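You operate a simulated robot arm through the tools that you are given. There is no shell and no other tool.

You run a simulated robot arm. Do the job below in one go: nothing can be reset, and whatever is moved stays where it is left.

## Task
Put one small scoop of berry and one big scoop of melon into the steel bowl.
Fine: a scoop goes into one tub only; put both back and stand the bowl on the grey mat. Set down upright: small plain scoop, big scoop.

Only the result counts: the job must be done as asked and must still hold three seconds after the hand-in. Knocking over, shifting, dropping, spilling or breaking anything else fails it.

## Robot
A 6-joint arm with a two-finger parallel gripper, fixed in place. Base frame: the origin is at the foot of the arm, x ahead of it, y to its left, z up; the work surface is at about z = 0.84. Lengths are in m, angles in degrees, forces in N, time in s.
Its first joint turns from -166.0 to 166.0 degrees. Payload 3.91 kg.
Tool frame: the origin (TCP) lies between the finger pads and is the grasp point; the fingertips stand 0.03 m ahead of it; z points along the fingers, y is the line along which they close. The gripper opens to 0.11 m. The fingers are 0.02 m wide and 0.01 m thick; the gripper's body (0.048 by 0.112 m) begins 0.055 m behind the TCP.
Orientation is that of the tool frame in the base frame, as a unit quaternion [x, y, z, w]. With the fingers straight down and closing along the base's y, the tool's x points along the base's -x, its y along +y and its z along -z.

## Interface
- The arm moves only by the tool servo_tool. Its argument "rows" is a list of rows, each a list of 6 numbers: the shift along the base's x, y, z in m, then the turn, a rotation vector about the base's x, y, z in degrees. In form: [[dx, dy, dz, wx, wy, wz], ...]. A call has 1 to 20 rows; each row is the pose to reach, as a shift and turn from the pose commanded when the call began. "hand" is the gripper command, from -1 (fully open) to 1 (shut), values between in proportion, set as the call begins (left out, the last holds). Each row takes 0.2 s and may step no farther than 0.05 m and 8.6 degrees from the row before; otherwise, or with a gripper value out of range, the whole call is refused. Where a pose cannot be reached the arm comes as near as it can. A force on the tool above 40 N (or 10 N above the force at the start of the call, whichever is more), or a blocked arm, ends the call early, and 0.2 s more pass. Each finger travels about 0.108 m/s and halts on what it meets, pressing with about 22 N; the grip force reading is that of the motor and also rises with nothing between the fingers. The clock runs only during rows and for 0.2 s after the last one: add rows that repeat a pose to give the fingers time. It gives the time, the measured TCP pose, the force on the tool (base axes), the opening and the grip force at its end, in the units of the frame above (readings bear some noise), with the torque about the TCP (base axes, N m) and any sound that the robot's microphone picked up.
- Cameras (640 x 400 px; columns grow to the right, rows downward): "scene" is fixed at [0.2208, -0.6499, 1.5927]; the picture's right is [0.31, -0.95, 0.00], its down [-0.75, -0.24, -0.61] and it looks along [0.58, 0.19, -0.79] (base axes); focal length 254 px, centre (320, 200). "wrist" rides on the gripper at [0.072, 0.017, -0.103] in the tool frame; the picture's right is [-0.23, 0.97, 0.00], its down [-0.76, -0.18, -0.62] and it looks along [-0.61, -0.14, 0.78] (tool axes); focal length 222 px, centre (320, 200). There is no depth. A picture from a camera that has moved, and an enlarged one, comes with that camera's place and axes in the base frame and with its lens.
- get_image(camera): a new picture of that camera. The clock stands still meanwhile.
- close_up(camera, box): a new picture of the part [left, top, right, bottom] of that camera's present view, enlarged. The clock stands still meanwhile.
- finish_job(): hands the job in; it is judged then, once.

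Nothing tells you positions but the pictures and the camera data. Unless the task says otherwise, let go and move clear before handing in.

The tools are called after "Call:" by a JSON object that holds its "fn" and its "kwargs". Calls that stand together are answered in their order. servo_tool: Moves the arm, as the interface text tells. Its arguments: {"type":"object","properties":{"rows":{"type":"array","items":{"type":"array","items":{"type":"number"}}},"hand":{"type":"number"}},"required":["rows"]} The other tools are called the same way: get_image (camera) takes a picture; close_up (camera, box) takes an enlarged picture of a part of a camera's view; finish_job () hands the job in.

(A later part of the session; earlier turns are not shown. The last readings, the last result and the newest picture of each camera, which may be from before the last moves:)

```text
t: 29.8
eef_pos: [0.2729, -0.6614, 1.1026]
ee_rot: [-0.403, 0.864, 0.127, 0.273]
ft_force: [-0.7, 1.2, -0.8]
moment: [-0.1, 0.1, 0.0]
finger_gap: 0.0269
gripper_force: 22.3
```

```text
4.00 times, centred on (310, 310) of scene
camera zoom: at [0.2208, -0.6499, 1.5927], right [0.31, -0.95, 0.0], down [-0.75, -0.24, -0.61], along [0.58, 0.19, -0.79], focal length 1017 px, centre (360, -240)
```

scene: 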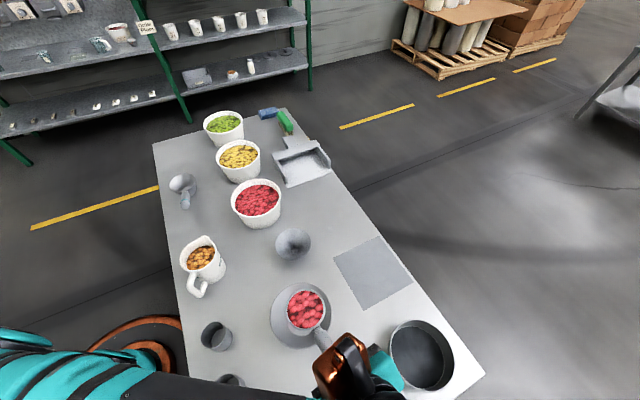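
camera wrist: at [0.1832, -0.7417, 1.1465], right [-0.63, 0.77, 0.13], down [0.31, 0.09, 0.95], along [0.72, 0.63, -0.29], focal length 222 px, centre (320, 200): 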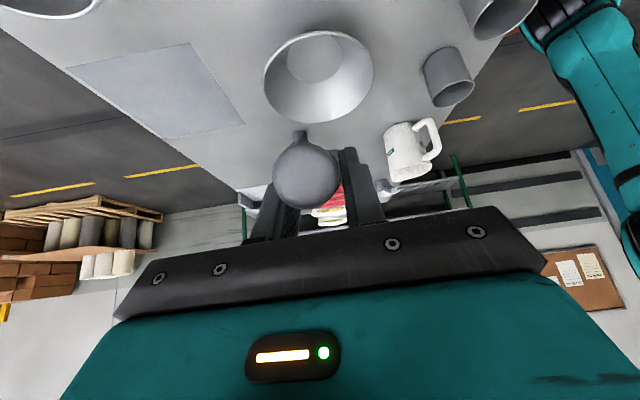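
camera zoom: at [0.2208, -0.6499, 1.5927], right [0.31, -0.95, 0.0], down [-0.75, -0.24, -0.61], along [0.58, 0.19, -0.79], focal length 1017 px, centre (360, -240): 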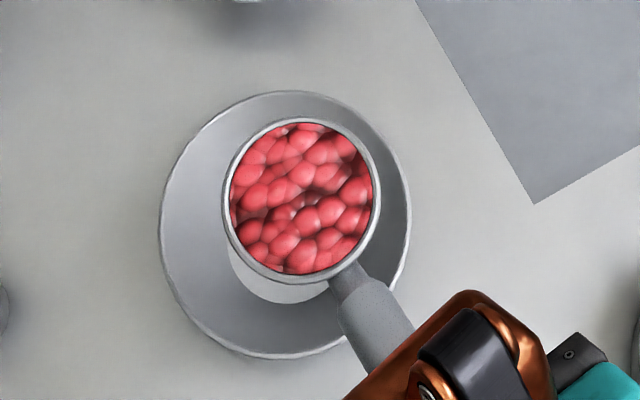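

The scoop is over the bowl, whose centre is near (0.365, -0.553) with its rim at z ≈ 0.895. I'll tip it gradually with the lip above the bowl's centre.

Call:
{"fn": "servo_tool", "kwargs": {"rows": [[0.0033, 0.0039, 0.006, -5.745, 4.82, 0], [0.0081, 0.0097, 0.0034, -11.49, 9.645, 0], [0.0143, 0.017, -0.0005, -17.235, 14.47, 0], [0.0217, 0.0259, -0.0058, -22.98, 19.29, 0], [0.0304, 0.0362, -0.0127, -28.725, 24.11, 0], [0.0401, 0.0478, -0.0164, -34.47, 28.94, 0], [0.0507, 0.0604, -0.0222, -40.215, 33.76, 0], [0.0619, 0.0737, -0.0253, -45.96, 38.58, 0]]}}

Call:
{"fn": "close_up", "kwargs": {"camera": "scene", "box": [230, 260, 390, 360]}}

Call:
{"fn": "get_image", "kwargs": {"camera": "wrist"}}

```text
t: 31.6
eef_pos: [0.335, -0.588, 1.0757]
ee_rot: [-0.413, 0.885, -0.092, -0.196]
ft_force: [-0.6, -0.8, -1.3]
moment: [0.02, -0.02, 0.01]
finger_gap: 0.0267
gripper_force: 22.4
```

```text
4.00 times, centred on (310, 310) of scene
camera zoom: at [0.2208, -0.6499, 1.5927], right [0.31, -0.95, 0.0], down [-0.75, -0.24, -0.61], along [0.58, 0.19, -0.79], focal length 1017 px, centre (360, -240)
```

zoom: 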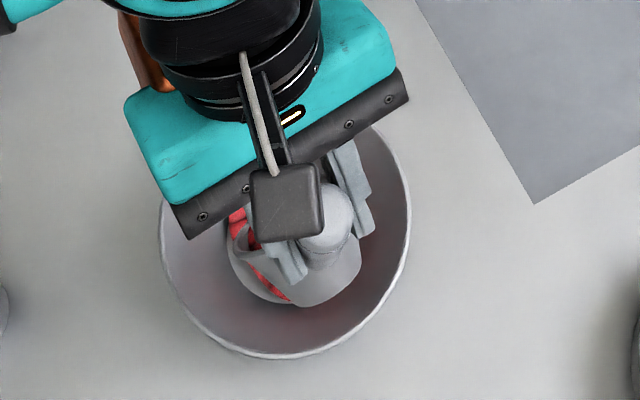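

```text
taken
camera wrist: at [0.3074, -0.5947, 1.2009], right [-0.61, 0.78, -0.1], down [0.75, 0.62, 0.24], along [0.25, 0.08, -0.97], focal length 222 px, centre (320, 200)
```

wrist: 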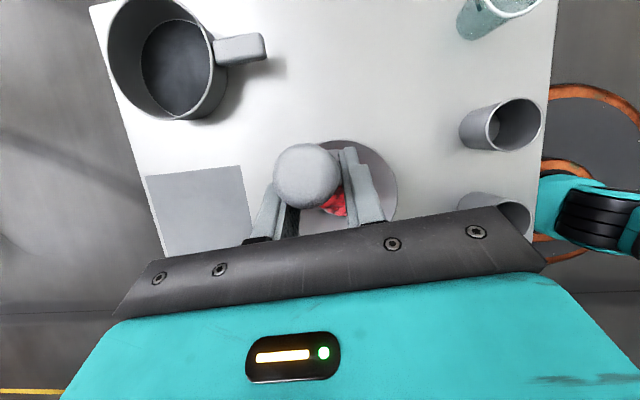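

Pouring has begun. I'll continue tipping to about 105°, with the lip held over the bowl's centre.

Call:
{"fn": "servo_tool", "kwargs": {"rows": [[0.0117, 0.0139, 0, -5.745, 4.82, 0], [0.0237, 0.0283, 0.002, -11.49, 9.645, 0], [0.0358, 0.0427, 0.002, -17.235, 14.47, 0], [0.0478, 0.0569, 0, -22.98, 19.29, 0], [0.0593, 0.0707, -0.004, -28.725, 24.11, 0], [0.0705, 0.084, -0.01, -34.47, 28.94, 0], [0.0705, 0.084, -0.01, -34.47, 28.94, 0], [0.0705, 0.084, -0.01, -34.47, 28.94, 0]]}}

Call:
{"fn": "close_up", "kwargs": {"camera": "scene", "box": [230, 260, 390, 360]}}

Call:
{"fn": "get_image", "kwargs": {"camera": "wrist"}}

```text
t: 33.4
eef_pos: [0.4066, -0.5033, 1.0659]
ee_rot: [-0.346, 0.742, -0.243, -0.521]
ft_force: [1.0, 0.7, -1.8]
moment: [0.08, -0.04, -0.02]
finger_gap: 0.0265
gripper_force: 22.2
```

```text
4.00 times, centred on (310, 310) of scene
camera zoom: at [0.2208, -0.6499, 1.5927], right [0.31, -0.95, 0.0], down [-0.75, -0.24, -0.61], along [0.58, 0.19, -0.79], focal length 1017 px, centre (360, -240)
```

zoom: 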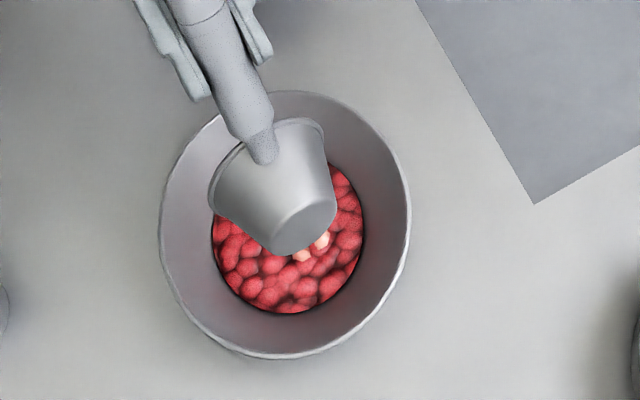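

```text
taken
camera wrist: at [0.4398, -0.4369, 1.1707], right [-0.7, 0.68, -0.21], down [0.68, 0.54, -0.5], along [-0.23, -0.49, -0.84], focal length 222 px, centre (320, 200)
```

wrist: 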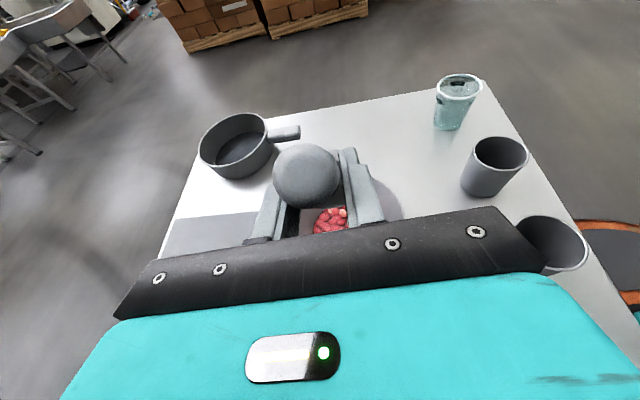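

The berries are in the bowl. I'll hold a little longer with slightly more tilt to empty the scoop fully, then level back up.

Call:
{"fn": "servo_tool", "kwargs": {"rows": [[0.011, 0.013, -0.004, -5.745, 4.82, 0], [0.011, 0.013, -0.004, -5.745, 4.82, 0], [0.011, 0.013, -0.004, -5.745, 4.82, 0], [0.011, 0.013, -0.004, -5.745, 4.82, 0], [0, 0, 0.01, 0, 0, 0]]}}

Call:
{"fn": "servo_tool", "kwargs": {"rows": [[-0.0112, -0.0133, 0.015, 5.745, -4.82, 0], [-0.0227, -0.0271, 0.02, 11.49, -9.645, 0], [-0.0347, -0.0413, 0.025, 17.235, -14.47, 0], [-0.0468, -0.0557, 0.03, 22.98, -19.29, 0], [-0.0588, -0.0701, 0.035, 28.725, -24.11, 0], [-0.0705, -0.084, 0.04, 34.47, -28.94, 0], [-0.0817, -0.0973, 0.045, 40.215, -33.76, 0], [-0.0923, -0.1099, 0.05, 45.96, -38.58, 0], [-0.102, -0.1215, 0.055, 51.705, -43.4, 0], [-0.1107, -0.1318, 0.06, 57.45, -48.23, 0], [-0.1181, -0.1407, 0.06, 63.195, -53.05, 0], [-0.1243, -0.148, 0.06, 68.94, -57.87, 0], [-0.1291, -0.1538, 0.055, 74.685, -62.7, 0], [-0.1324, -0.1577, 0.047, 80.43, -67.52, 0], [-0.1324, -0.1577, 0.047, 80.43, -67.52, 0]]}}

Call:
{"fn": "close_up", "kwargs": {"camera": "scene", "box": [230, 260, 390, 360]}}

Call:
{"fn": "get_image", "kwargs": {"camera": "scene"}}

```text
t: 34.6
eef_pos: [0.4074, -0.5033, 1.0766]
ee_rot: [-0.348, 0.742, -0.242, -0.52]
ft_force: [0.1, -0.2, -1.8]
moment: [0.09, -0.04, -0.02]
finger_gap: 0.0267
gripper_force: 21.5
```

```text
t: 37.8
eef_pos: [0.2757, -0.6583, 1.116]
ee_rot: [-0.402, 0.865, 0.123, 0.274]
ft_force: [-0.3, -0.9, -1.7]
moment: [-0.1, 0.1, 0.04]
finger_gap: 0.0264
gripper_force: 21.9
out of reach, approached as far as the arm can: row 14, 15
```

```text
4.00 times, centred on (310, 310) of scene
camera zoom: at [0.2208, -0.6499, 1.5927], right [0.31, -0.95, 0.0], down [-0.75, -0.24, -0.61], along [0.58, 0.19, -0.79], focal length 1017 px, centre (360, -240)
```

zoom: 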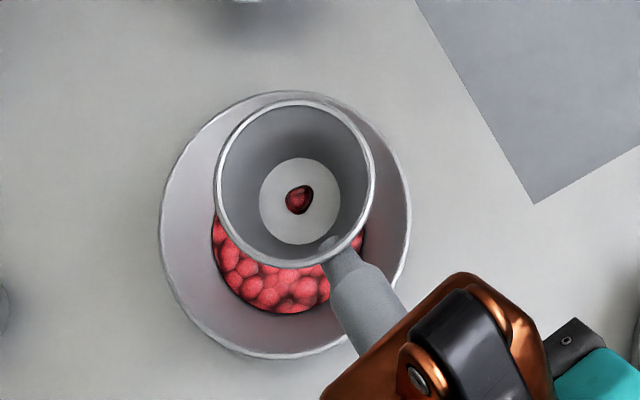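

```text
taken
```

scene: 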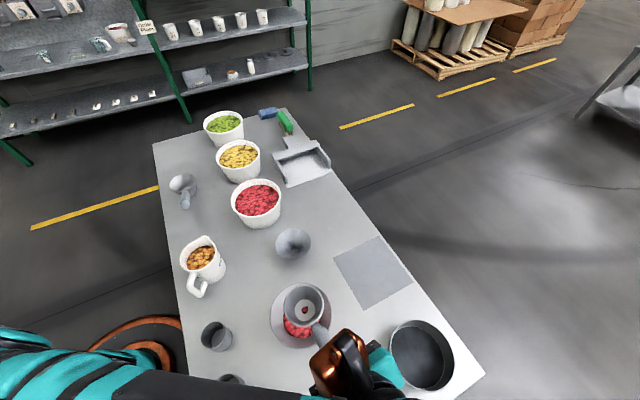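

Only a single berry remains in the cup. I'll tip once more and hold longer to clear it.

Call:
{"fn": "servo_tool", "kwargs": {"rows": [[0.0033, 0.0039, -0.007, -5.745, 4.82, 0], [0.0081, 0.0097, -0.01, -11.49, 9.645, 0], [0.0143, 0.017, -0.0135, -17.235, 14.47, 0], [0.0217, 0.0259, -0.0188, -22.98, 19.29, 0], [0.0304, 0.0362, -0.0257, -28.725, 24.11, 0], [0.0401, 0.0478, -0.0294, -34.47, 28.94, 0], [0.0507, 0.0604, -0.0352, -40.215, 33.76, 0], [0.0619, 0.0737, -0.0383, -45.96, 38.58, 0], [0.0736, 0.0876, -0.0383, -51.705, 43.4, 0], [0.0856, 0.102, -0.0363, -57.45, 48.23, 0], [0.0977, 0.1164, -0.0363, -63.195, 53.05, 0], [0.1097, 0.1306, -0.0383, -68.94, 57.87, 0], [0.1212, 0.1444, -0.0423, -74.685, 62.7, 0], [0.1324, 0.1577, -0.0483, -80.43, 67.52, 0], [0.1434, 0.1707, -0.0483, -86.175, 72.34, 0], [0.149, 0.177, -0.0483, -91, 76.4, 0], [0.149, 0.177, -0.0483, -91, 76.4, 0], [0.149, 0.177, -0.0483, -91, 76.4, 0], [0.149, 0.177, -0.0483, -91, 76.4, 0], [0.149, 0.177, -0.0483, -91, 76.4, 0]]}}

Call:
{"fn": "close_up", "kwargs": {"camera": "scene", "box": [230, 260, 390, 360]}}

```text
t: 42.0
eef_pos: [0.4242, -0.4813, 1.0686]
ee_rot: [-0.316, 0.675, -0.282, -0.604]
ft_force: [0.5, -0.1, -1.5]
moment: [0.07, -0.08, -0.02]
finger_gap: 0.0263
gripper_force: 21.9
```

```text
4.00 times, centred on (310, 310) of scene
camera zoom: at [0.2208, -0.6499, 1.5927], right [0.31, -0.95, 0.0], down [-0.75, -0.24, -0.61], along [0.58, 0.19, -0.79], focal length 1017 px, centre (360, -240)
```

zoom: 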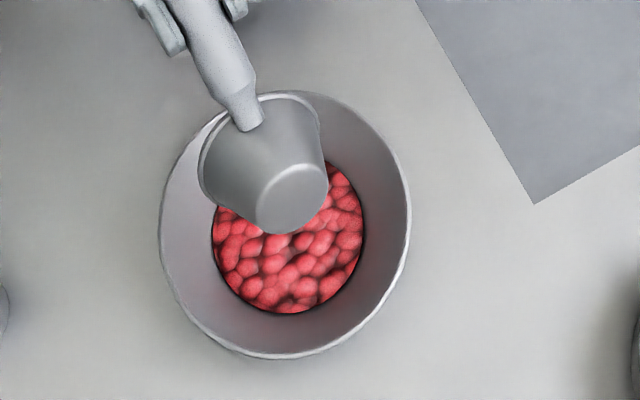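

Call:
{"fn": "servo_tool", "kwargs": {"rows": [[0, 0, 0, 0, 0, 0], [0, 0, 0, 0, 0, 0], [0, 0, 0, 0, 0, 0], [-0.0056, -0.0063, 0.01, 4.825, -4.06, 0], [-0.0166, -0.0193, 0.02, 10.57, -8.88, 0], [-0.0278, -0.0326, 0.03, 16.315, -13.7, 0], [-0.0393, -0.0464, 0.03, 22.06, -18.53, 0], [-0.0513, -0.0606, 0.03, 27.805, -23.35, 0], [-0.0634, -0.075, 0.03, 33.55, -28.17, 0], [-0.0754, -0.0894, 0.03, 39.295, -33.0, 0], [-0.0871, -0.1033, 0.03, 45.04, -37.82, 0], [-0.0983, -0.1166, 0.03, 50.785, -42.64, 0], [-0.1089, -0.1292, 0.03, 56.53, -47.46, 0], [-0.1186, -0.1408, 0.03, 62.275, -52.29, 0], [-0.1273, -0.1511, 0.035, 68.02, -57.11, 0], [-0.1347, -0.16, 0.035, 73.765, -61.93, 0], [-0.1409, -0.1673, 0.035, 79.51, -66.755, 0], [-0.1457, -0.1731, 0.035, 85.255, -71.58, 0], [-0.149, -0.177, 0.035, 91, -76.4, 0], [-0.149, -0.177, 0.035, 91, -76.4, 0]]}}

Call:
{"fn": "close_up", "kwargs": {"camera": "scene", "box": [230, 260, 390, 360]}}

```text
t: 46.2
eef_pos: [0.275, -0.6595, 1.1024]
ee_rot: [-0.402, 0.864, 0.127, 0.275]
ft_force: [-0.7, 0.3, -2.1]
moment: [-0.13, 0.08, -0.01]
finger_gap: 0.0268
gripper_force: 22.1
```

```text
4.00 times, centred on (310, 310) of scene
camera zoom: at [0.2208, -0.6499, 1.5927], right [0.31, -0.95, 0.0], down [-0.75, -0.24, -0.61], along [0.58, 0.19, -0.79], focal length 1017 px, centre (360, -240)
```

zoom: 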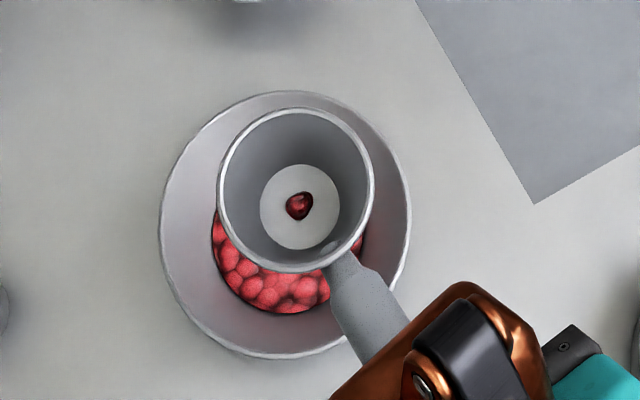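

A tiny residue clings to the cup, and tipping it again didn't change that. The rest is in the bowl, so I'll carry the small scoop back over its original spot.

Call:
{"fn": "servo_tool", "kwargs": {"rows": [[0.025, 0.04, 0, 0, 0, 0], [0.05, 0.08, 0, 0, 0, 0], [0.075, 0.12, 0, 0, 0, 0], [0.1, 0.16, 0, 0, 0, -0.5], [0.125, 0.2, 0, 0, 0, -1], [0.15, 0.24, 0, 0, 0, -1.5], [0.175, 0.28, 0, 0, 0, -2], [0.2, 0.32, 0, 0, 0, -2.5], [0.225, 0.36, 0, 0, 0, -3], [0.25, 0.4, 0, 0, 0, -3.5], [0.275, 0.44, 0, 0, 0, -4], [0.3, 0.48, 0, 0, 0, -4.5], [0.325, 0.52, 0, 0, 0, -5], [0.35, 0.56, 0, 0, 0, -5], [0.375, 0.6, 0, 0, 0, -5], [0.4, 0.64, -0.01, 0, 0, -5], [0.425, 0.68, -0.02, 0, 0, -5], [0.45, 0.72, -0.03, 0, 0, -5], [0.475, 0.76, -0.04, 0, 0, -5], [0.5, 0.8005, -0.049, 0, 0, -5]]}}

Call:
{"fn": "servo_tool", "kwargs": {"rows": [[0, 0, 0, 0, 0, 0], [0, 0, -0.02, 0, 0, 0], [0, 0, -0.04, 0, 0, 0]]}}

Call:
{"fn": "close_up", "kwargs": {"camera": "scene", "box": [130, 100, 230, 190]}}

Call:
{"fn": "get_image", "kwargs": {"camera": "wrist"}}

```text
t: 50.4
eef_pos: [0.7767, 0.1421, 1.0542]
ee_rot: [-0.364, 0.881, 0.114, 0.28]
ft_force: [-0.6, -0.5, -0.2]
moment: [-0.1, 0.06, -0.02]
finger_gap: 0.0265
gripper_force: 22.1
```

```text
t: 51.2
eef_pos: [0.7785, 0.1411, 1.0146]
ee_rot: [-0.364, 0.881, 0.114, 0.279]
ft_force: [-0.3, 0.2, -0.9]
moment: [-0.1, 0.03, 0.01]
finger_gap: 0.0266
gripper_force: 21.2
```

```text
4.44 times, centred on (180, 145) of scene
camera zoom: at [0.2208, -0.6499, 1.5927], right [0.31, -0.95, 0.0], down [-0.75, -0.24, -0.61], along [0.58, 0.19, -0.79], focal length 1130 px, centre (942, 444)
```

zoom: 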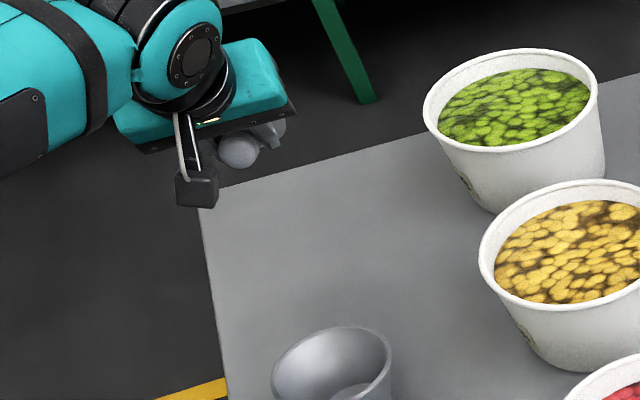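

```text
taken
camera wrist: at [0.6811, 0.0703, 1.0578], right [-0.56, 0.82, 0.13], down [0.31, 0.06, 0.95], along [0.77, 0.57, -0.29], focal length 222 px, centre (320, 200)
```

wrist: 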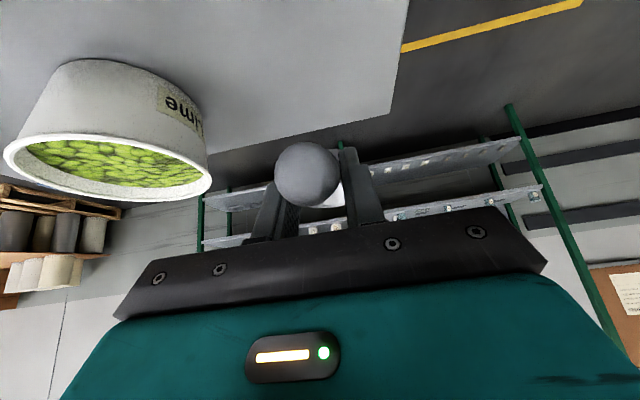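

I'll lower the scoop to its original spot, slowly near contact.

Call:
{"fn": "servo_tool", "kwargs": {"rows": [[-0.0012, -0.0008, -0.03, 0, 0, 0], [-0.0024, -0.0017, -0.06, 0, 0, 0], [-0.0024, -0.0017, -0.08, 0, 0, 0], [-0.0024, -0.0017, -0.09, 0, 0, 0], [-0.0024, -0.0017, -0.096, 0, 0, 0], [-0.0024, -0.0017, -0.0985, 0, 0, 0], [-0.0024, -0.0017, -0.0985, 0, 0, 0]]}}

Call:
{"fn": "get_image", "kwargs": {"camera": "wrist"}}

```text
t: 52.8
eef_pos: [0.7734, 0.1408, 0.9145]
ee_rot: [-0.365, 0.881, 0.115, 0.279]
ft_force: [-1.1, -0.6, -1.7]
moment: [-0.08, 0.07, -0.03]
finger_gap: 0.0263
gripper_force: 22.1
```

```text
taken
camera wrist: at [0.6768, 0.0689, 0.9588], right [-0.56, 0.82, 0.13], down [0.31, 0.06, 0.95], along [0.77, 0.57, -0.29], focal length 222 px, centre (320, 200)
```

wrist: 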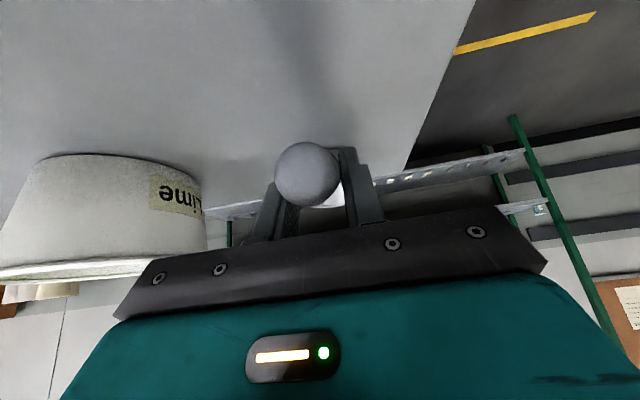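

Call:
{"fn": "servo_tool", "kwargs": {"rows": [[0, 0, -0.001, 0, 0, 0], [0, 0, -0.002, 0, 0, 0], [0, 0, -0.002, 0, 0, 0]]}}

Call:
{"fn": "servo_tool", "kwargs": {"rows": [[0, 0, -0.0005, 0, 0, 0], [0, 0, -0.001, 0, 0, 0], [0, 0, -0.001, 0, 0, 0]]}}

```text
t: 53.6
eef_pos: [0.7731, 0.1421, 0.9131]
ee_rot: [-0.365, 0.881, 0.114, 0.279]
ft_force: [0.5, 0.0, -1.3]
moment: [-0.1, 0.07, 0.0]
finger_gap: 0.0265
gripper_force: 22.2
```

```text
t: 54.4
eef_pos: [0.773, 0.1392, 0.913]
ee_rot: [-0.365, 0.881, 0.115, 0.279]
ft_force: [-0.1, -0.4, 6.8]
moment: [0.5, -0.39, 0.01]
finger_gap: 0.0268
gripper_force: 22.5
```

The cup is touching the table. I'll ease off slightly and release.

Call:
{"fn": "servo_tool", "kwargs": {"rows": [[0, 0, 0.0006, 0, 0, 0], [0, 0, 0.0006, 0, 0, 0]]}}

Call:
{"fn": "servo_tool", "kwargs": {"rows": [[0, 0, 0, 0, 0, 0], [0, 0, 0, 0, 0, 0], [0, 0, 0, 0, 0, 0], [0, 0, 0, 0, 0, 0]], "hand": -0.3}}

Call:
{"fn": "get_image", "kwargs": {"camera": "wrist"}}

```text
t: 55.0
eef_pos: [0.7735, 0.1405, 0.9125]
ee_rot: [-0.365, 0.881, 0.115, 0.279]
ft_force: [-0.3, -2.8, 4.3]
moment: [0.11, -0.2, -0.09]
finger_gap: 0.0267
gripper_force: 22.0
```

```text
t: 56.0
eef_pos: [0.774, 0.1399, 0.913]
ee_rot: [-0.364, 0.881, 0.115, 0.279]
ft_force: [0.4, 0.1, 0.1]
moment: [0.01, -0.03, 0.03]
finger_gap: 0.0717
gripper_force: 0.1
```

```text
taken
camera wrist: at [0.6769, 0.0689, 0.9569], right [-0.56, 0.82, 0.13], down [0.31, 0.06, 0.95], along [0.77, 0.57, -0.29], focal length 222 px, centre (320, 200)
```

wrist: 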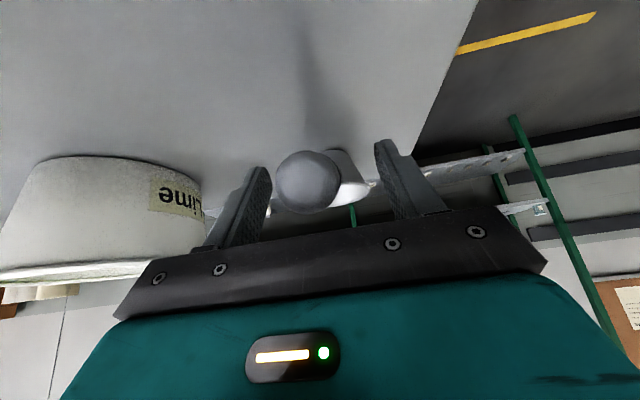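

Released and standing. I'll retreat along the tool axis and move to a stand-off behind the big scoop's handle.

Call:
{"fn": "servo_tool", "kwargs": {"rows": [[-0.01, -0.01, 0.0202, 0, 0, 0], [-0.022, -0.022, 0.0444, 0, 0, 0], [-0.035, -0.035, 0.0707, 0, 0, 0], [-0.0487, -0.0487, 0.0983, 0, 0, 0], [-0.06, -0.06, 0.14, 0, 0, 0], [-0.09, -0.09, 0.16, 0, 0, 0], [-0.12, -0.12, 0.17, 0, 0, 0], [-0.15, -0.15, 0.17, 0, 0, 0], [-0.18, -0.18, 0.17, 0, 0, 0], [-0.21, -0.21, 0.17, 0, 0, 0], [-0.24, -0.24, 0.16, 0, 0, 0], [-0.2587, -0.26, 0.1315, 0, 0, 0], [-0.2587, -0.26, 0.1315, 0, 0, 0]], "hand": -0.3}}

Call:
{"fn": "get_image", "kwargs": {"camera": "wrist"}}

Call:
{"fn": "close_up", "kwargs": {"camera": "scene", "box": [140, 100, 240, 190]}}

Call:
{"fn": "close_up", "kwargs": {"camera": "wrist", "box": [260, 60, 400, 170]}}

```text
t: 58.8
eef_pos: [0.5135, -0.1185, 1.0434]
ee_rot: [-0.365, 0.881, 0.114, 0.279]
ft_force: [-0.5, 0.5, 0.0]
moment: [0.01, 0.01, 0.0]
finger_gap: 0.0717
gripper_force: 0.1
```

```text
taken
camera wrist: at [0.4165, -0.1912, 1.0873], right [-0.56, 0.82, 0.13], down [0.31, 0.06, 0.95], along [0.77, 0.57, -0.29], focal length 222 px, centre (320, 200)
```

wrist: 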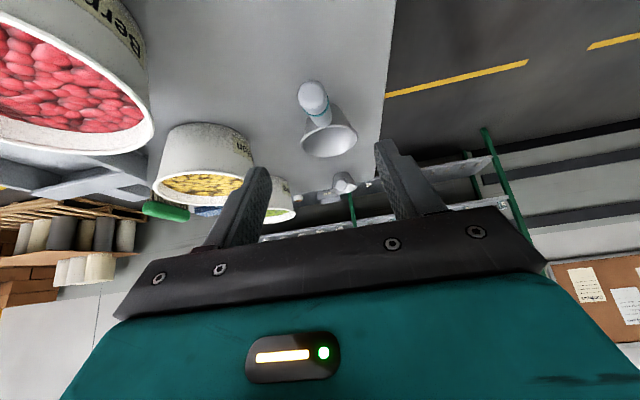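

```text
4.44 times, centred on (190, 145) of scene
camera zoom: at [0.2208, -0.6499, 1.5927], right [0.31, -0.95, 0.0], down [-0.75, -0.24, -0.61], along [0.58, 0.19, -0.79], focal length 1130 px, centre (898, 444)
```

zoom: 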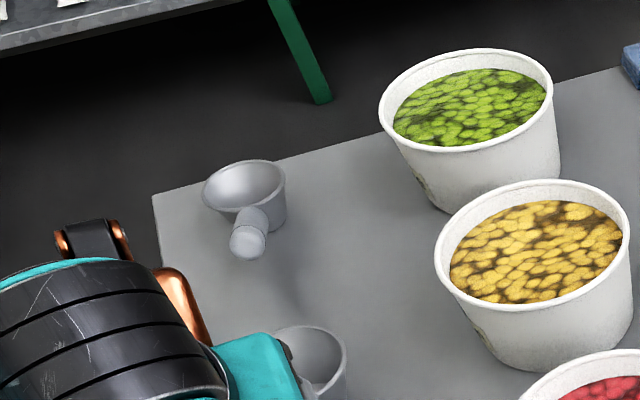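

```text
3.64 times, centred on (330, 115) of wrist
camera zoom: at [0.4165, -0.1912, 1.0873], right [-0.56, 0.82, 0.13], down [0.31, 0.06, 0.95], along [0.77, 0.57, -0.29], focal length 808 px, centre (284, 509)
```

zoom: 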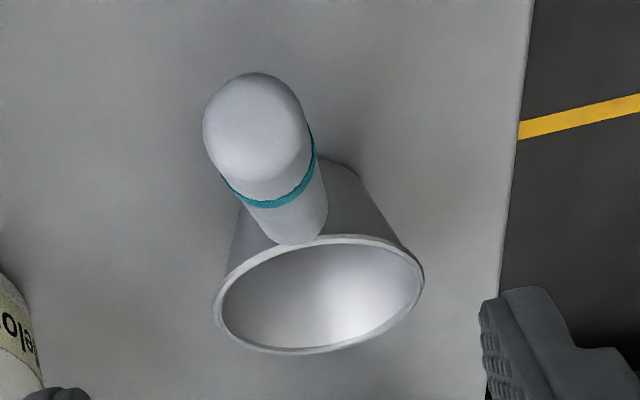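

The small scoop is back, standing upright. The big handle's end is near (0.550, -0.086, 0.937) at azimuth 225°, so I'll move in and grip it.

Call:
{"fn": "servo_tool", "kwargs": {"rows": [[0.0155, 0.0149, -0.0309, 0, 0, 0], [0.031, 0.0298, -0.0618, 0, 0, 0], [0.0434, 0.0417, -0.0865, 0, 0, 0], [0.0527, 0.0507, -0.105, 0, 0, 0], [0.062, 0.0596, -0.1236, 0, 0, 0], [0.062, 0.0596, -0.1236, 0, 0, 0]]}}

Call:
{"fn": "get_image", "kwargs": {"camera": "wrist"}}

```text
t: 60.2
eef_pos: [0.5754, -0.0597, 0.921]
ee_rot: [-0.364, 0.881, 0.114, 0.279]
ft_force: [-0.1, -0.3, -0.1]
moment: [-0.01, 0.02, 0.0]
finger_gap: 0.0714
gripper_force: 0.0
```

```text
taken
camera wrist: at [0.4784, -0.1309, 0.9638], right [-0.56, 0.82, 0.13], down [0.31, 0.06, 0.95], along [0.77, 0.57, -0.29], focal length 222 px, centre (320, 200)
```

wrist: 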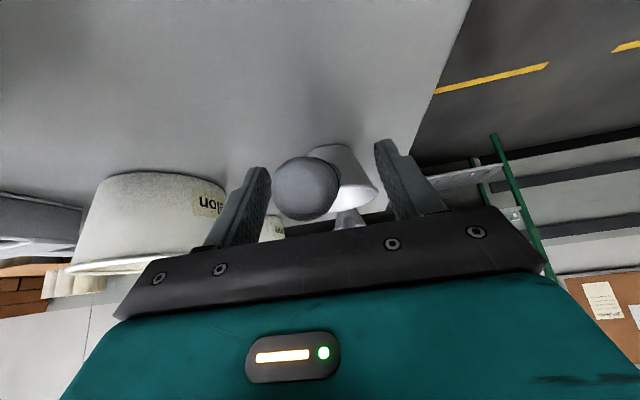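

Call:
{"fn": "servo_tool", "kwargs": {"rows": [[0, 0, 0, 0, 0, 0], [0, 0, 0, 0, 0, 0], [0, 0, 0, 0, 0, 0], [0, 0, 0, 0, 0, 0], [0, 0, 0, 0, 0, 0]], "hand": 1}}

Call:
{"fn": "servo_tool", "kwargs": {"rows": [[0, 0, 0.01, 0, 0, 0], [0, 0, 0.03, 0, 0, 0], [0, 0, 0.06, 0, 0, 0], [0, 0, 0.1, 0, 0, 0], [0, 0, 0.14, 0, 0, 0], [0, 0, 0.17, 0, 0, 0], [0, 0, 0.17, 0, 0, 0]]}}

Call:
{"fn": "get_image", "kwargs": {"camera": "wrist"}}

Call:
{"fn": "close_up", "kwargs": {"camera": "scene", "box": [140, 90, 280, 190]}}

```text
t: 61.4
eef_pos: [0.5736, -0.0574, 0.9193]
ee_rot: [-0.364, 0.881, 0.115, 0.279]
ft_force: [0.2, 0.3, 0.7]
moment: [-0.06, -0.1, -0.07]
finger_gap: 0.0267
gripper_force: 21.8
```

```text
t: 63.0
eef_pos: [0.5763, -0.0609, 1.0893]
ee_rot: [-0.364, 0.881, 0.115, 0.279]
ft_force: [0.1, 0.5, -0.8]
moment: [-0.14, 0.11, 0.0]
finger_gap: 0.0268
gripper_force: 22.1
```

```text
taken
camera wrist: at [0.4802, -0.1319, 1.1339], right [-0.56, 0.82, 0.13], down [0.31, 0.06, 0.95], along [0.77, 0.57, -0.29], focal length 222 px, centre (320, 200)
```

wrist: 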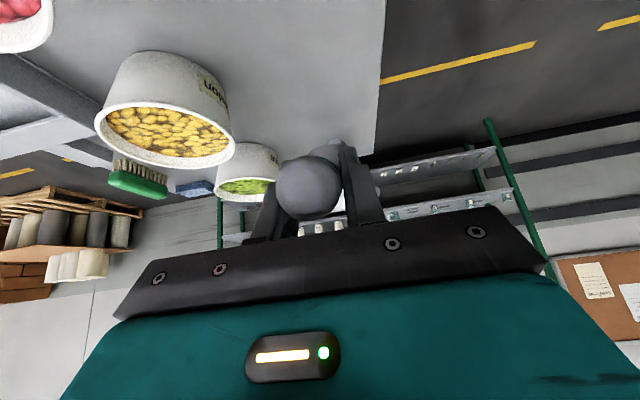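

```text
4.00 times, centred on (210, 140) of scene
camera zoom: at [0.2208, -0.6499, 1.5927], right [0.31, -0.95, 0.0], down [-0.75, -0.24, -0.61], along [0.58, 0.19, -0.79], focal length 1017 px, centre (760, 440)
```

zoom: 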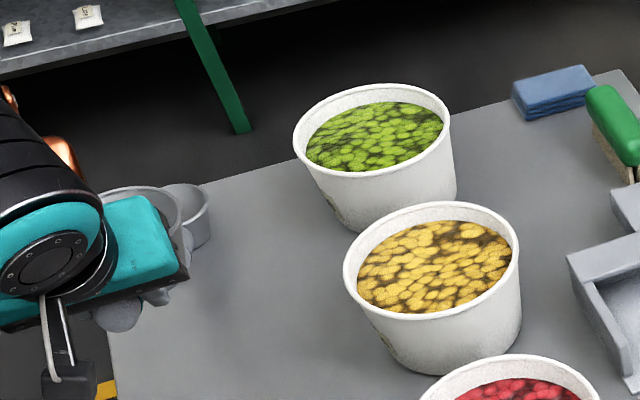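

Gripped and lifted. Next is the melon tub, centred near (0.807, -0.126) with its rim at z ≈ 0.933. I'll yaw the handle to point at the robot and move over it.

Call:
{"fn": "servo_tool", "kwargs": {"rows": [[0, 0, 0.02, 0, 0, 0], [0.02, -0.01, 0.03, 0, 0, -7.5], [0.042, -0.021, 0.03, 0, 0, -15], [0.064, -0.032, 0.03, 0, 0, -22.5], [0.086, -0.043, 0.03, 0, 0, -30], [0.108, -0.055, 0.03, 0, 0, -37.5], [0.1305, -0.0665, 0.03, 0, 0, -45], [0.1305, -0.0665, 0.03, 0, 0, -45]]}}

Call:
{"fn": "get_image", "kwargs": {"camera": "wrist"}}

Call:
{"fn": "close_up", "kwargs": {"camera": "scene", "box": [180, 90, 320, 190]}}

```text
t: 64.8
eef_pos: [0.7056, -0.1262, 1.1228]
ee_rot: [0.001, 0.954, -0.001, 0.301]
ft_force: [0.4, -0.3, -2.5]
moment: [-0.01, 0.18, 0.01]
finger_gap: 0.0264
gripper_force: 22.0
```

```text
taken
camera wrist: at [0.5867, -0.1092, 1.1656], right [0.19, 0.97, 0.13], down [0.26, -0.18, 0.95], along [0.95, -0.14, -0.29], focal length 222 px, centre (320, 200)
```

wrist: 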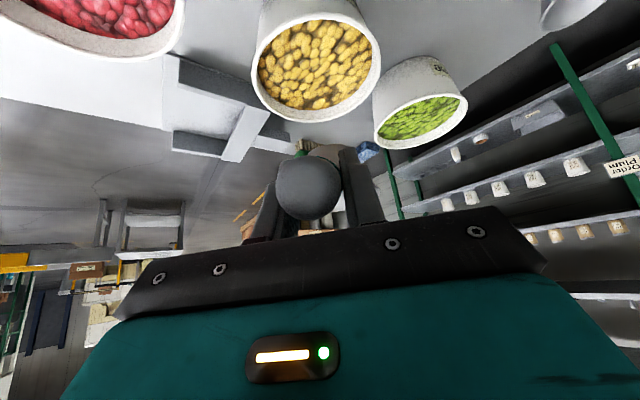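

```text
4.00 times, centred on (250, 140) of scene
camera zoom: at [0.2208, -0.6499, 1.5927], right [0.31, -0.95, 0.0], down [-0.75, -0.24, -0.61], along [0.58, 0.19, -0.79], focal length 1017 px, centre (600, 440)
```

zoom: 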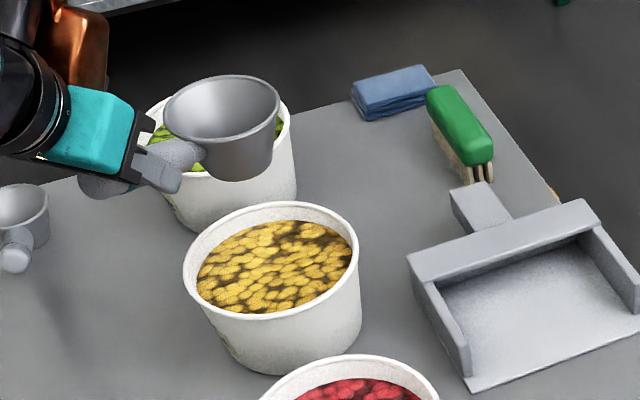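

Call:
{"fn": "close_up", "kwargs": {"camera": "wrist", "box": [230, 0, 400, 130]}}

```text
3.08 times, centred on (315, 65) of wrist
camera zoom: at [0.5867, -0.1092, 1.1656], right [0.19, 0.97, 0.13], down [0.26, -0.18, 0.95], along [0.95, -0.14, -0.29], focal length 684 px, centre (335, 615)
```

zoom: 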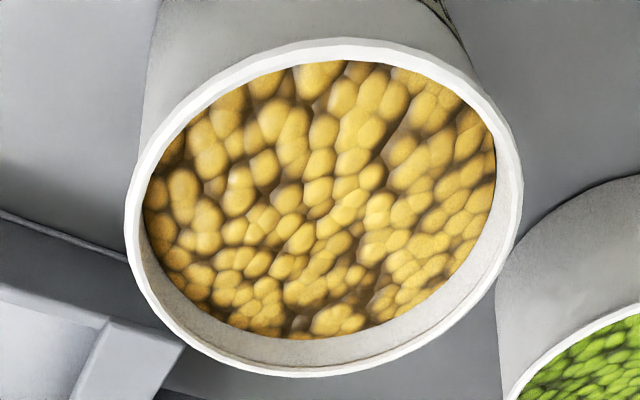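

From the rim edges, the melon tub's centre is about (0.8155, -0.127). I'll pitch the cup down 45° above it.

Call:
{"fn": "servo_tool", "kwargs": {"rows": [[0.01, 0, 0, 0, 7.5, 0], [0.02, 0, 0, 0, 15, 0], [0.03, 0, 0, 0, 22.5, 0], [0.04, 0, 0, 0, 30, 0], [0.051, 0, 0, 0, 37.5, 0], [0.0619, -0.0008, 0, 0, 45, 0], [0.0619, -0.0008, 0, 0, 45, 0]]}}

Call:
{"fn": "get_image", "kwargs": {"camera": "wrist"}}

Call:
{"fn": "close_up", "kwargs": {"camera": "scene", "box": [180, 90, 320, 190]}}

```text
t: 66.4
eef_pos: [0.7683, -0.127, 1.12]
ee_rot: [0.0, 0.996, -0.001, -0.087]
ft_force: [0.2, -0.2, -1.9]
moment: [0.01, 0.04, 0.01]
finger_gap: 0.0265
gripper_force: 22.7
```

```text
taken
camera wrist: at [0.7144, -0.1099, 1.2357], right [0.22, 0.97, -0.04], down [0.86, -0.18, 0.48], along [0.46, -0.14, -0.88], focal length 222 px, centre (320, 200)
```

wrist: 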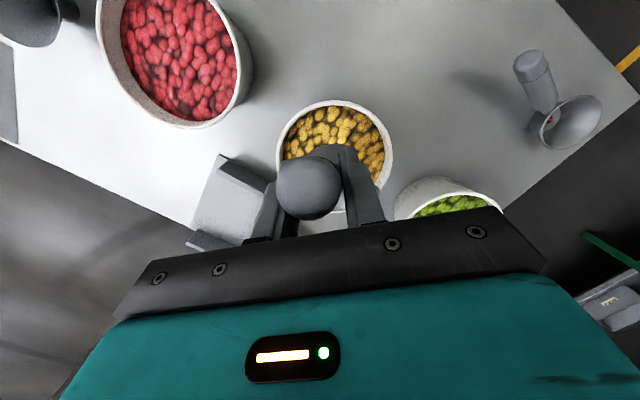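

```text
4.00 times, centred on (250, 140) of scene
camera zoom: at [0.2208, -0.6499, 1.5927], right [0.31, -0.95, 0.0], down [-0.75, -0.24, -0.61], along [0.58, 0.19, -0.79], focal length 1017 px, centre (600, 440)
```

zoom: 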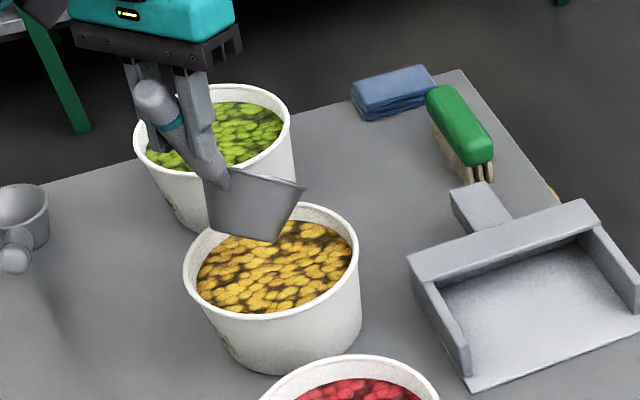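

The cup is centred over the melon. I'll plunge straight down, slowly near the bottom.

Call:
{"fn": "servo_tool", "kwargs": {"rows": [[0, 0, -0.03, 0, 0, 0], [0, 0, -0.055, 0, 0, 0], [0, 0, -0.075, 0, 0, 0], [0, 0, -0.088, 0, 0, 0], [0, 0, -0.098, 0, 0, 0], [0, 0, -0.105, 0, 0, 0], [0, 0, -0.109, 0, 0, 0], [0, 0, -0.109, 0, 0, 0]]}}

Call:
{"fn": "close_up", "kwargs": {"camera": "scene", "box": [180, 90, 320, 190]}}

```text
t: 68.2
eef_pos: [0.769, -0.1277, 1.0132]
ee_rot: [0.0, 0.996, -0.001, -0.086]
ft_force: [-0.1, 0.3, -2.3]
moment: [0.01, 0.07, -0.05]
finger_gap: 0.0269
gripper_force: 22.4
```

```text
4.00 times, centred on (250, 140) of scene
camera zoom: at [0.2208, -0.6499, 1.5927], right [0.31, -0.95, 0.0], down [-0.75, -0.24, -0.61], along [0.58, 0.19, -0.79], focal length 1017 px, centre (600, 440)
```

zoom: 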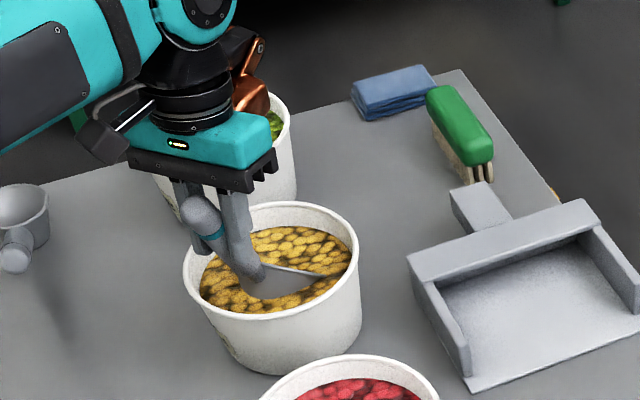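

Call:
{"fn": "servo_tool", "kwargs": {"rows": [[0, 0, -0.002, 0, 0, 0], [0, 0, -0.004, 0, 0, 0], [0, 0, -0.005, 0, 0, 0], [0, 0, -0.005, 0, 0, 0]]}}

```text
t: 69.2
eef_pos: [0.7684, -0.1273, 1.0076]
ee_rot: [0.0, 0.996, -0.001, -0.086]
ft_force: [-0.6, -0.8, -3.4]
moment: [0.0, 0.07, 0.01]
finger_gap: 0.0267
gripper_force: 22.2
```

No contact yet. I'll roll the cup up through the melon to 20°, keeping it centred in the tub.

Call:
{"fn": "servo_tool", "kwargs": {"rows": [[-0.0091, 0, -0.0045, 0, -5, 0], [-0.0178, 0, -0.011, 0, -10, 0], [-0.0268, 0, -0.0171, 0, -15, 0], [-0.0342, 0, -0.0248, 0, -20, 0], [-0.042, 0, -0.033, 0, -25, 0], [-0.042, 0, -0.033, 0, -25, 0]]}}

Call:
{"fn": "close_up", "kwargs": {"camera": "scene", "box": [200, 120, 280, 190]}}

```text
t: 70.6
eef_pos: [0.7266, -0.127, 0.9752]
ee_rot: [0.0, 0.991, -0.001, 0.133]
ft_force: [4.5, 2.7, 6.5]
moment: [0.08, -0.08, 0.04]
finger_gap: 0.0266
gripper_force: 22.2
```

```text
5.71 times, centred on (240, 155) of scene
camera zoom: at [0.2208, -0.6499, 1.5927], right [0.31, -0.95, 0.0], down [-0.75, -0.24, -0.61], along [0.58, 0.19, -0.79], focal length 1453 px, centre (777, 457)
```

zoom: 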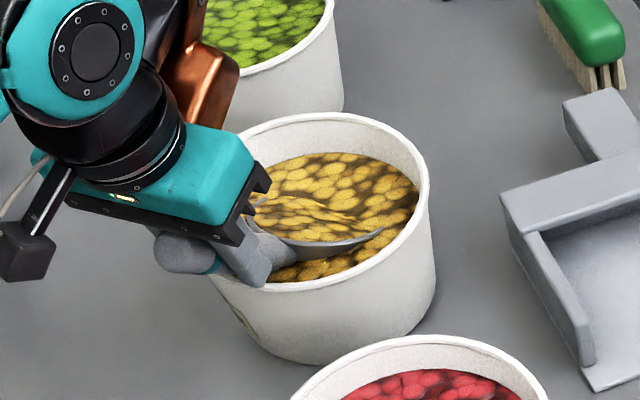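

The cup is heaped and the finger just touches the near rim. I'll lift while levelling.

Call:
{"fn": "servo_tool", "kwargs": {"rows": [[0.004, 0, 0.0045, 0, 0, 0], [-0.0009, 0, 0.0062, 0, -5, 0], [-0.0051, 0, 0.0115, 0, -10, 0], [-0.0085, 0, 0.0205, 0, -15, 0], [-0.0111, 0, 0.036, 0, -20, 0], [-0.0111, 0, 0.07, 0, -20, 0], [-0.0111, 0, 0.11, 0, -20, 0], [-0.0111, 0, 0.13, 0, -20, 0], [-0.0111, 0, 0.13, 0, -20, 0]]}}

Call:
{"fn": "close_up", "kwargs": {"camera": "scene", "box": [180, 90, 320, 190]}}

Call:
{"fn": "get_image", "kwargs": {"camera": "wrist"}}

```text
t: 72.6
eef_pos: [0.7145, -0.1284, 1.1054]
ee_rot: [0.0, 0.953, -0.001, 0.302]
ft_force: [0.0, -0.3, -3.1]
moment: [0.0, 0.34, -0.02]
finger_gap: 0.0268
gripper_force: 21.6
```

```text
4.00 times, centred on (250, 140) of scene
camera zoom: at [0.2208, -0.6499, 1.5927], right [0.31, -0.95, 0.0], down [-0.75, -0.24, -0.61], along [0.58, 0.19, -0.79], focal length 1017 px, centre (600, 440)
```

zoom: 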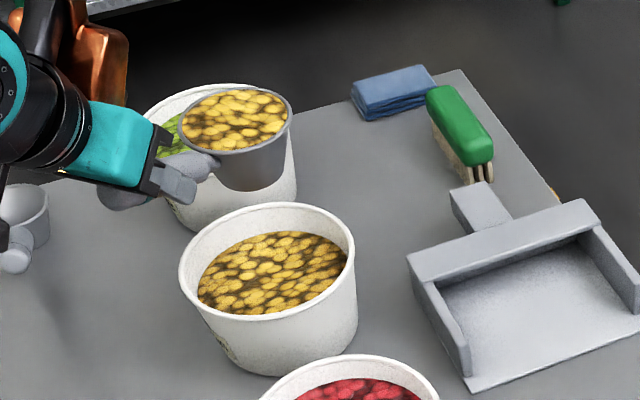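

```text
taken
camera wrist: at [0.5951, -0.1115, 1.1493], right [0.19, 0.97, 0.13], down [0.27, -0.18, 0.95], along [0.95, -0.14, -0.29], focal length 222 px, centre (320, 200)
```

wrist: 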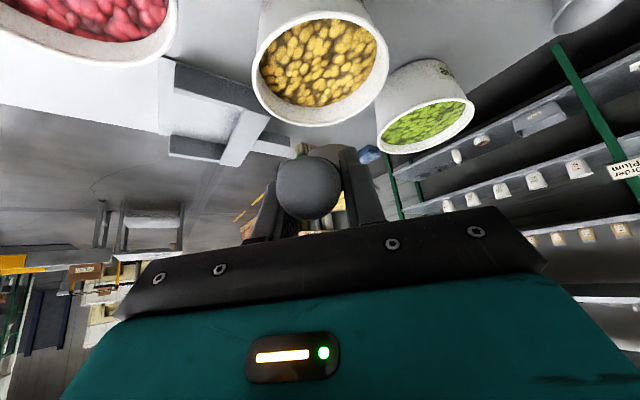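

Call:
{"fn": "close_up", "kwargs": {"camera": "scene", "box": [200, 95, 260, 145]}}

```text
8.00 times, centred on (230, 120) of scene
camera zoom: at [0.2208, -0.6499, 1.5927], right [0.31, -0.95, 0.0], down [-0.75, -0.24, -0.61], along [0.58, 0.19, -0.79], focal length 2034 px, centre (1040, 840)
```

zoom: 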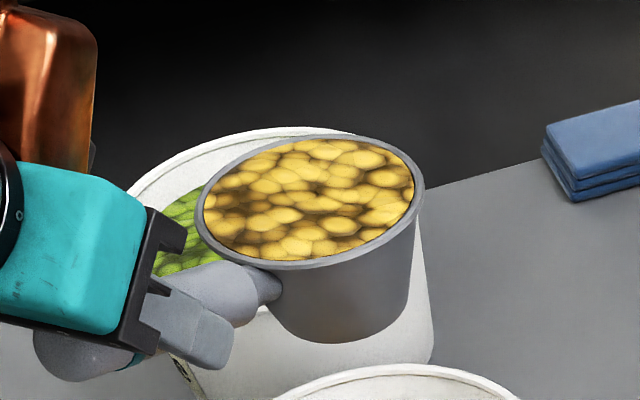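

The big scoop is brim-full of melon and level. I'll carry it smoothly to the bowl.

Call:
{"fn": "servo_tool", "kwargs": {"rows": [[-0.008, -0.01, 0, 0, 0, 0.5], [-0.024, -0.03, 0, 0, 0, 2], [-0.048, -0.058, 0, 0, 0, 5], [-0.074, -0.09, 0, 0, 0, 8], [-0.1, -0.122, 0, 0, 0, 11], [-0.127, -0.154, 0, 0, 0, 14], [-0.154, -0.187, 0, 0, 0, 17], [-0.181, -0.22, 0, 0, 0, 20], [-0.208, -0.253, 0, 0, 0, 23], [-0.235, -0.286, 0, 0, 0, 26], [-0.262, -0.319, 0, 0, 0, 29.5], [-0.289, -0.352, 0, 0, 0, 33], [-0.316, -0.385, 0, 0, 0, 36.5], [-0.343, -0.417, -0.003, 0, 0, 40], [-0.37, -0.449, -0.006, 0, 0, 43.5], [-0.395, -0.48, -0.01, 0, 0, 46.5], [-0.416, -0.505, -0.01, 0, 0, 48.5], [-0.43, -0.522, -0.01, 0, 0, 49.7], [-0.436, -0.5295, -0.01, 0, 0, 50], [-0.436, -0.5295, -0.01, 0, 0, 50]]}}

Call:
{"fn": "get_image", "kwargs": {"camera": "scene"}}

Call:
{"fn": "close_up", "kwargs": {"camera": "scene", "box": [230, 260, 390, 360]}}

Call:
{"fn": "get_image", "kwargs": {"camera": "wrist"}}

```text
t: 76.8
eef_pos: [0.2791, -0.6574, 1.093]
ee_rot: [-0.402, 0.864, 0.126, 0.274]
ft_force: [0.5, 0.1, -3.4]
moment: [-0.27, 0.17, -0.03]
finger_gap: 0.0265
gripper_force: 21.7
```

```text
taken
```

scene: 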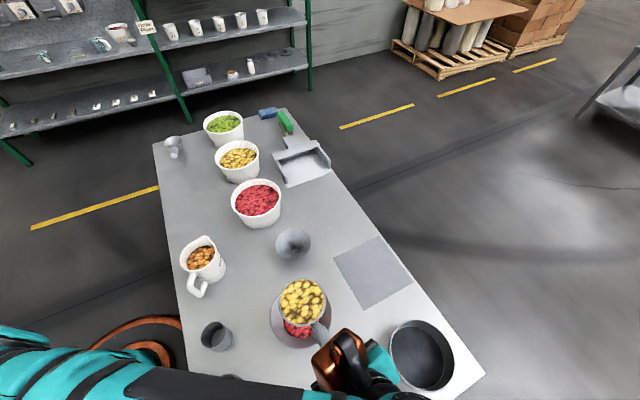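

```text
4.00 times, centred on (310, 310) of scene
camera zoom: at [0.2208, -0.6499, 1.5927], right [0.31, -0.95, 0.0], down [-0.75, -0.24, -0.61], along [0.58, 0.19, -0.79], focal length 1017 px, centre (360, -240)
```

zoom: 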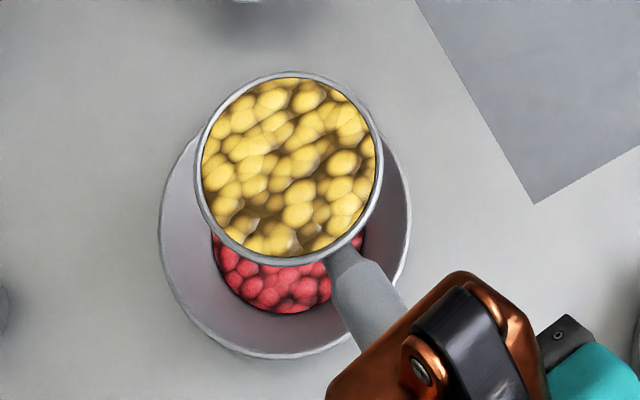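

```text
taken
camera wrist: at [0.1899, -0.7378, 1.1373], right [-0.63, 0.77, 0.13], down [0.31, 0.09, 0.95], along [0.72, 0.63, -0.29], focal length 222 px, centre (320, 200)
```

wrist: 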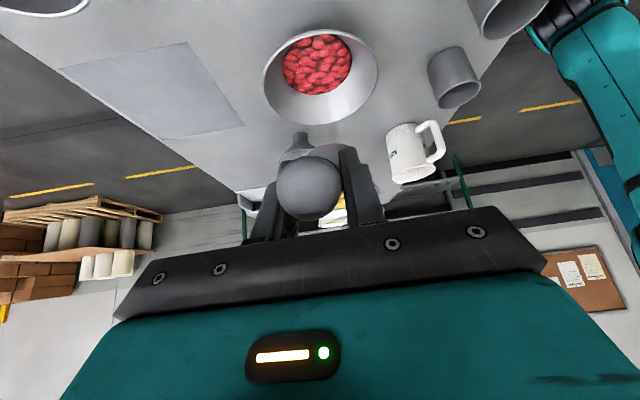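

Still full and level over the bowl. I'll tip it with the lip held over the bowl's centre.

Call:
{"fn": "servo_tool", "kwargs": {"rows": [[0.0001, 0.0002, 0.006, -5.745, 4.82, 0], [0.0009, 0.0011, 0.0057, -11.49, 9.645, 0], [0.0032, 0.0038, 0.004, -17.235, 14.47, 0], [0.0071, 0.0084, 0.006, -22.98, 19.29, 0], [0.0161, 0.0192, 0.0064, -28.725, 24.11, 0], [0.0264, 0.0314, 0.0047, -34.47, 28.94, 0], [0.0377, 0.0449, 0.0059, -40.215, 33.76, 0], [0.0498, 0.0593, 0.0046, -45.96, 38.58, 0], [0.0498, 0.0593, 0.0046, -45.96, 38.58, 0]]}}

Call:
{"fn": "close_up", "kwargs": {"camera": "scene", "box": [230, 260, 390, 360]}}

```text
t: 78.8
eef_pos: [0.3285, -0.5975, 1.1007]
ee_rot: [-0.412, 0.885, -0.092, -0.196]
ft_force: [0.8, 0.2, -1.5]
moment: [-0.02, 0.02, -0.01]
finger_gap: 0.0269
gripper_force: 22.3
```

```text
4.00 times, centred on (310, 310) of scene
camera zoom: at [0.2208, -0.6499, 1.5927], right [0.31, -0.95, 0.0], down [-0.75, -0.24, -0.61], along [0.58, 0.19, -0.79], focal length 1017 px, centre (360, -240)
```

zoom: 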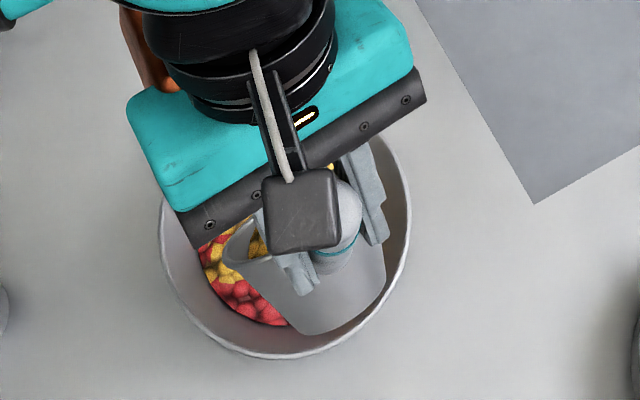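

Call:
{"fn": "servo_tool", "kwargs": {"rows": [[0.0127, 0.0152, 0.001, -5.745, 4.82, 0], [0.0259, 0.0309, 0, -11.49, 9.645, 0], [0.0393, 0.0468, 0, -17.235, 14.47, 0], [0.0526, 0.0627, -0.002, -22.98, 19.29, 0], [0.0657, 0.0782, -0.006, -28.725, 24.11, 0], [0.0782, 0.0931, -0.013, -34.47, 28.94, 0], [0.09, 0.1072, -0.02, -40.215, 33.76, 0], [0.09, 0.1072, -0.02, -40.215, 33.76, 0], [0.09, 0.1072, -0.02, -40.215, 33.76, 0], [0.09, 0.1072, -0.02, -40.215, 33.76, 0], [0.09, 0.1072, -0.02, -40.215, 33.76, 0]]}}

Call:
{"fn": "close_up", "kwargs": {"camera": "scene", "box": [230, 260, 390, 360]}}

```text
t: 81.2
eef_pos: [0.4194, -0.4894, 1.079]
ee_rot: [-0.331, 0.707, -0.265, -0.566]
ft_force: [-1.0, 0.6, -2.0]
moment: [0.13, -0.12, -0.01]
finger_gap: 0.0266
gripper_force: 21.8
```

```text
4.00 times, centred on (310, 310) of scene
camera zoom: at [0.2208, -0.6499, 1.5927], right [0.31, -0.95, 0.0], down [-0.75, -0.24, -0.61], along [0.58, 0.19, -0.79], focal length 1017 px, centre (360, -240)
```

zoom: 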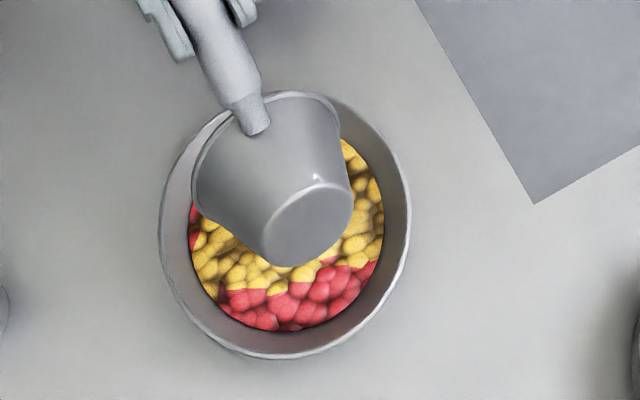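

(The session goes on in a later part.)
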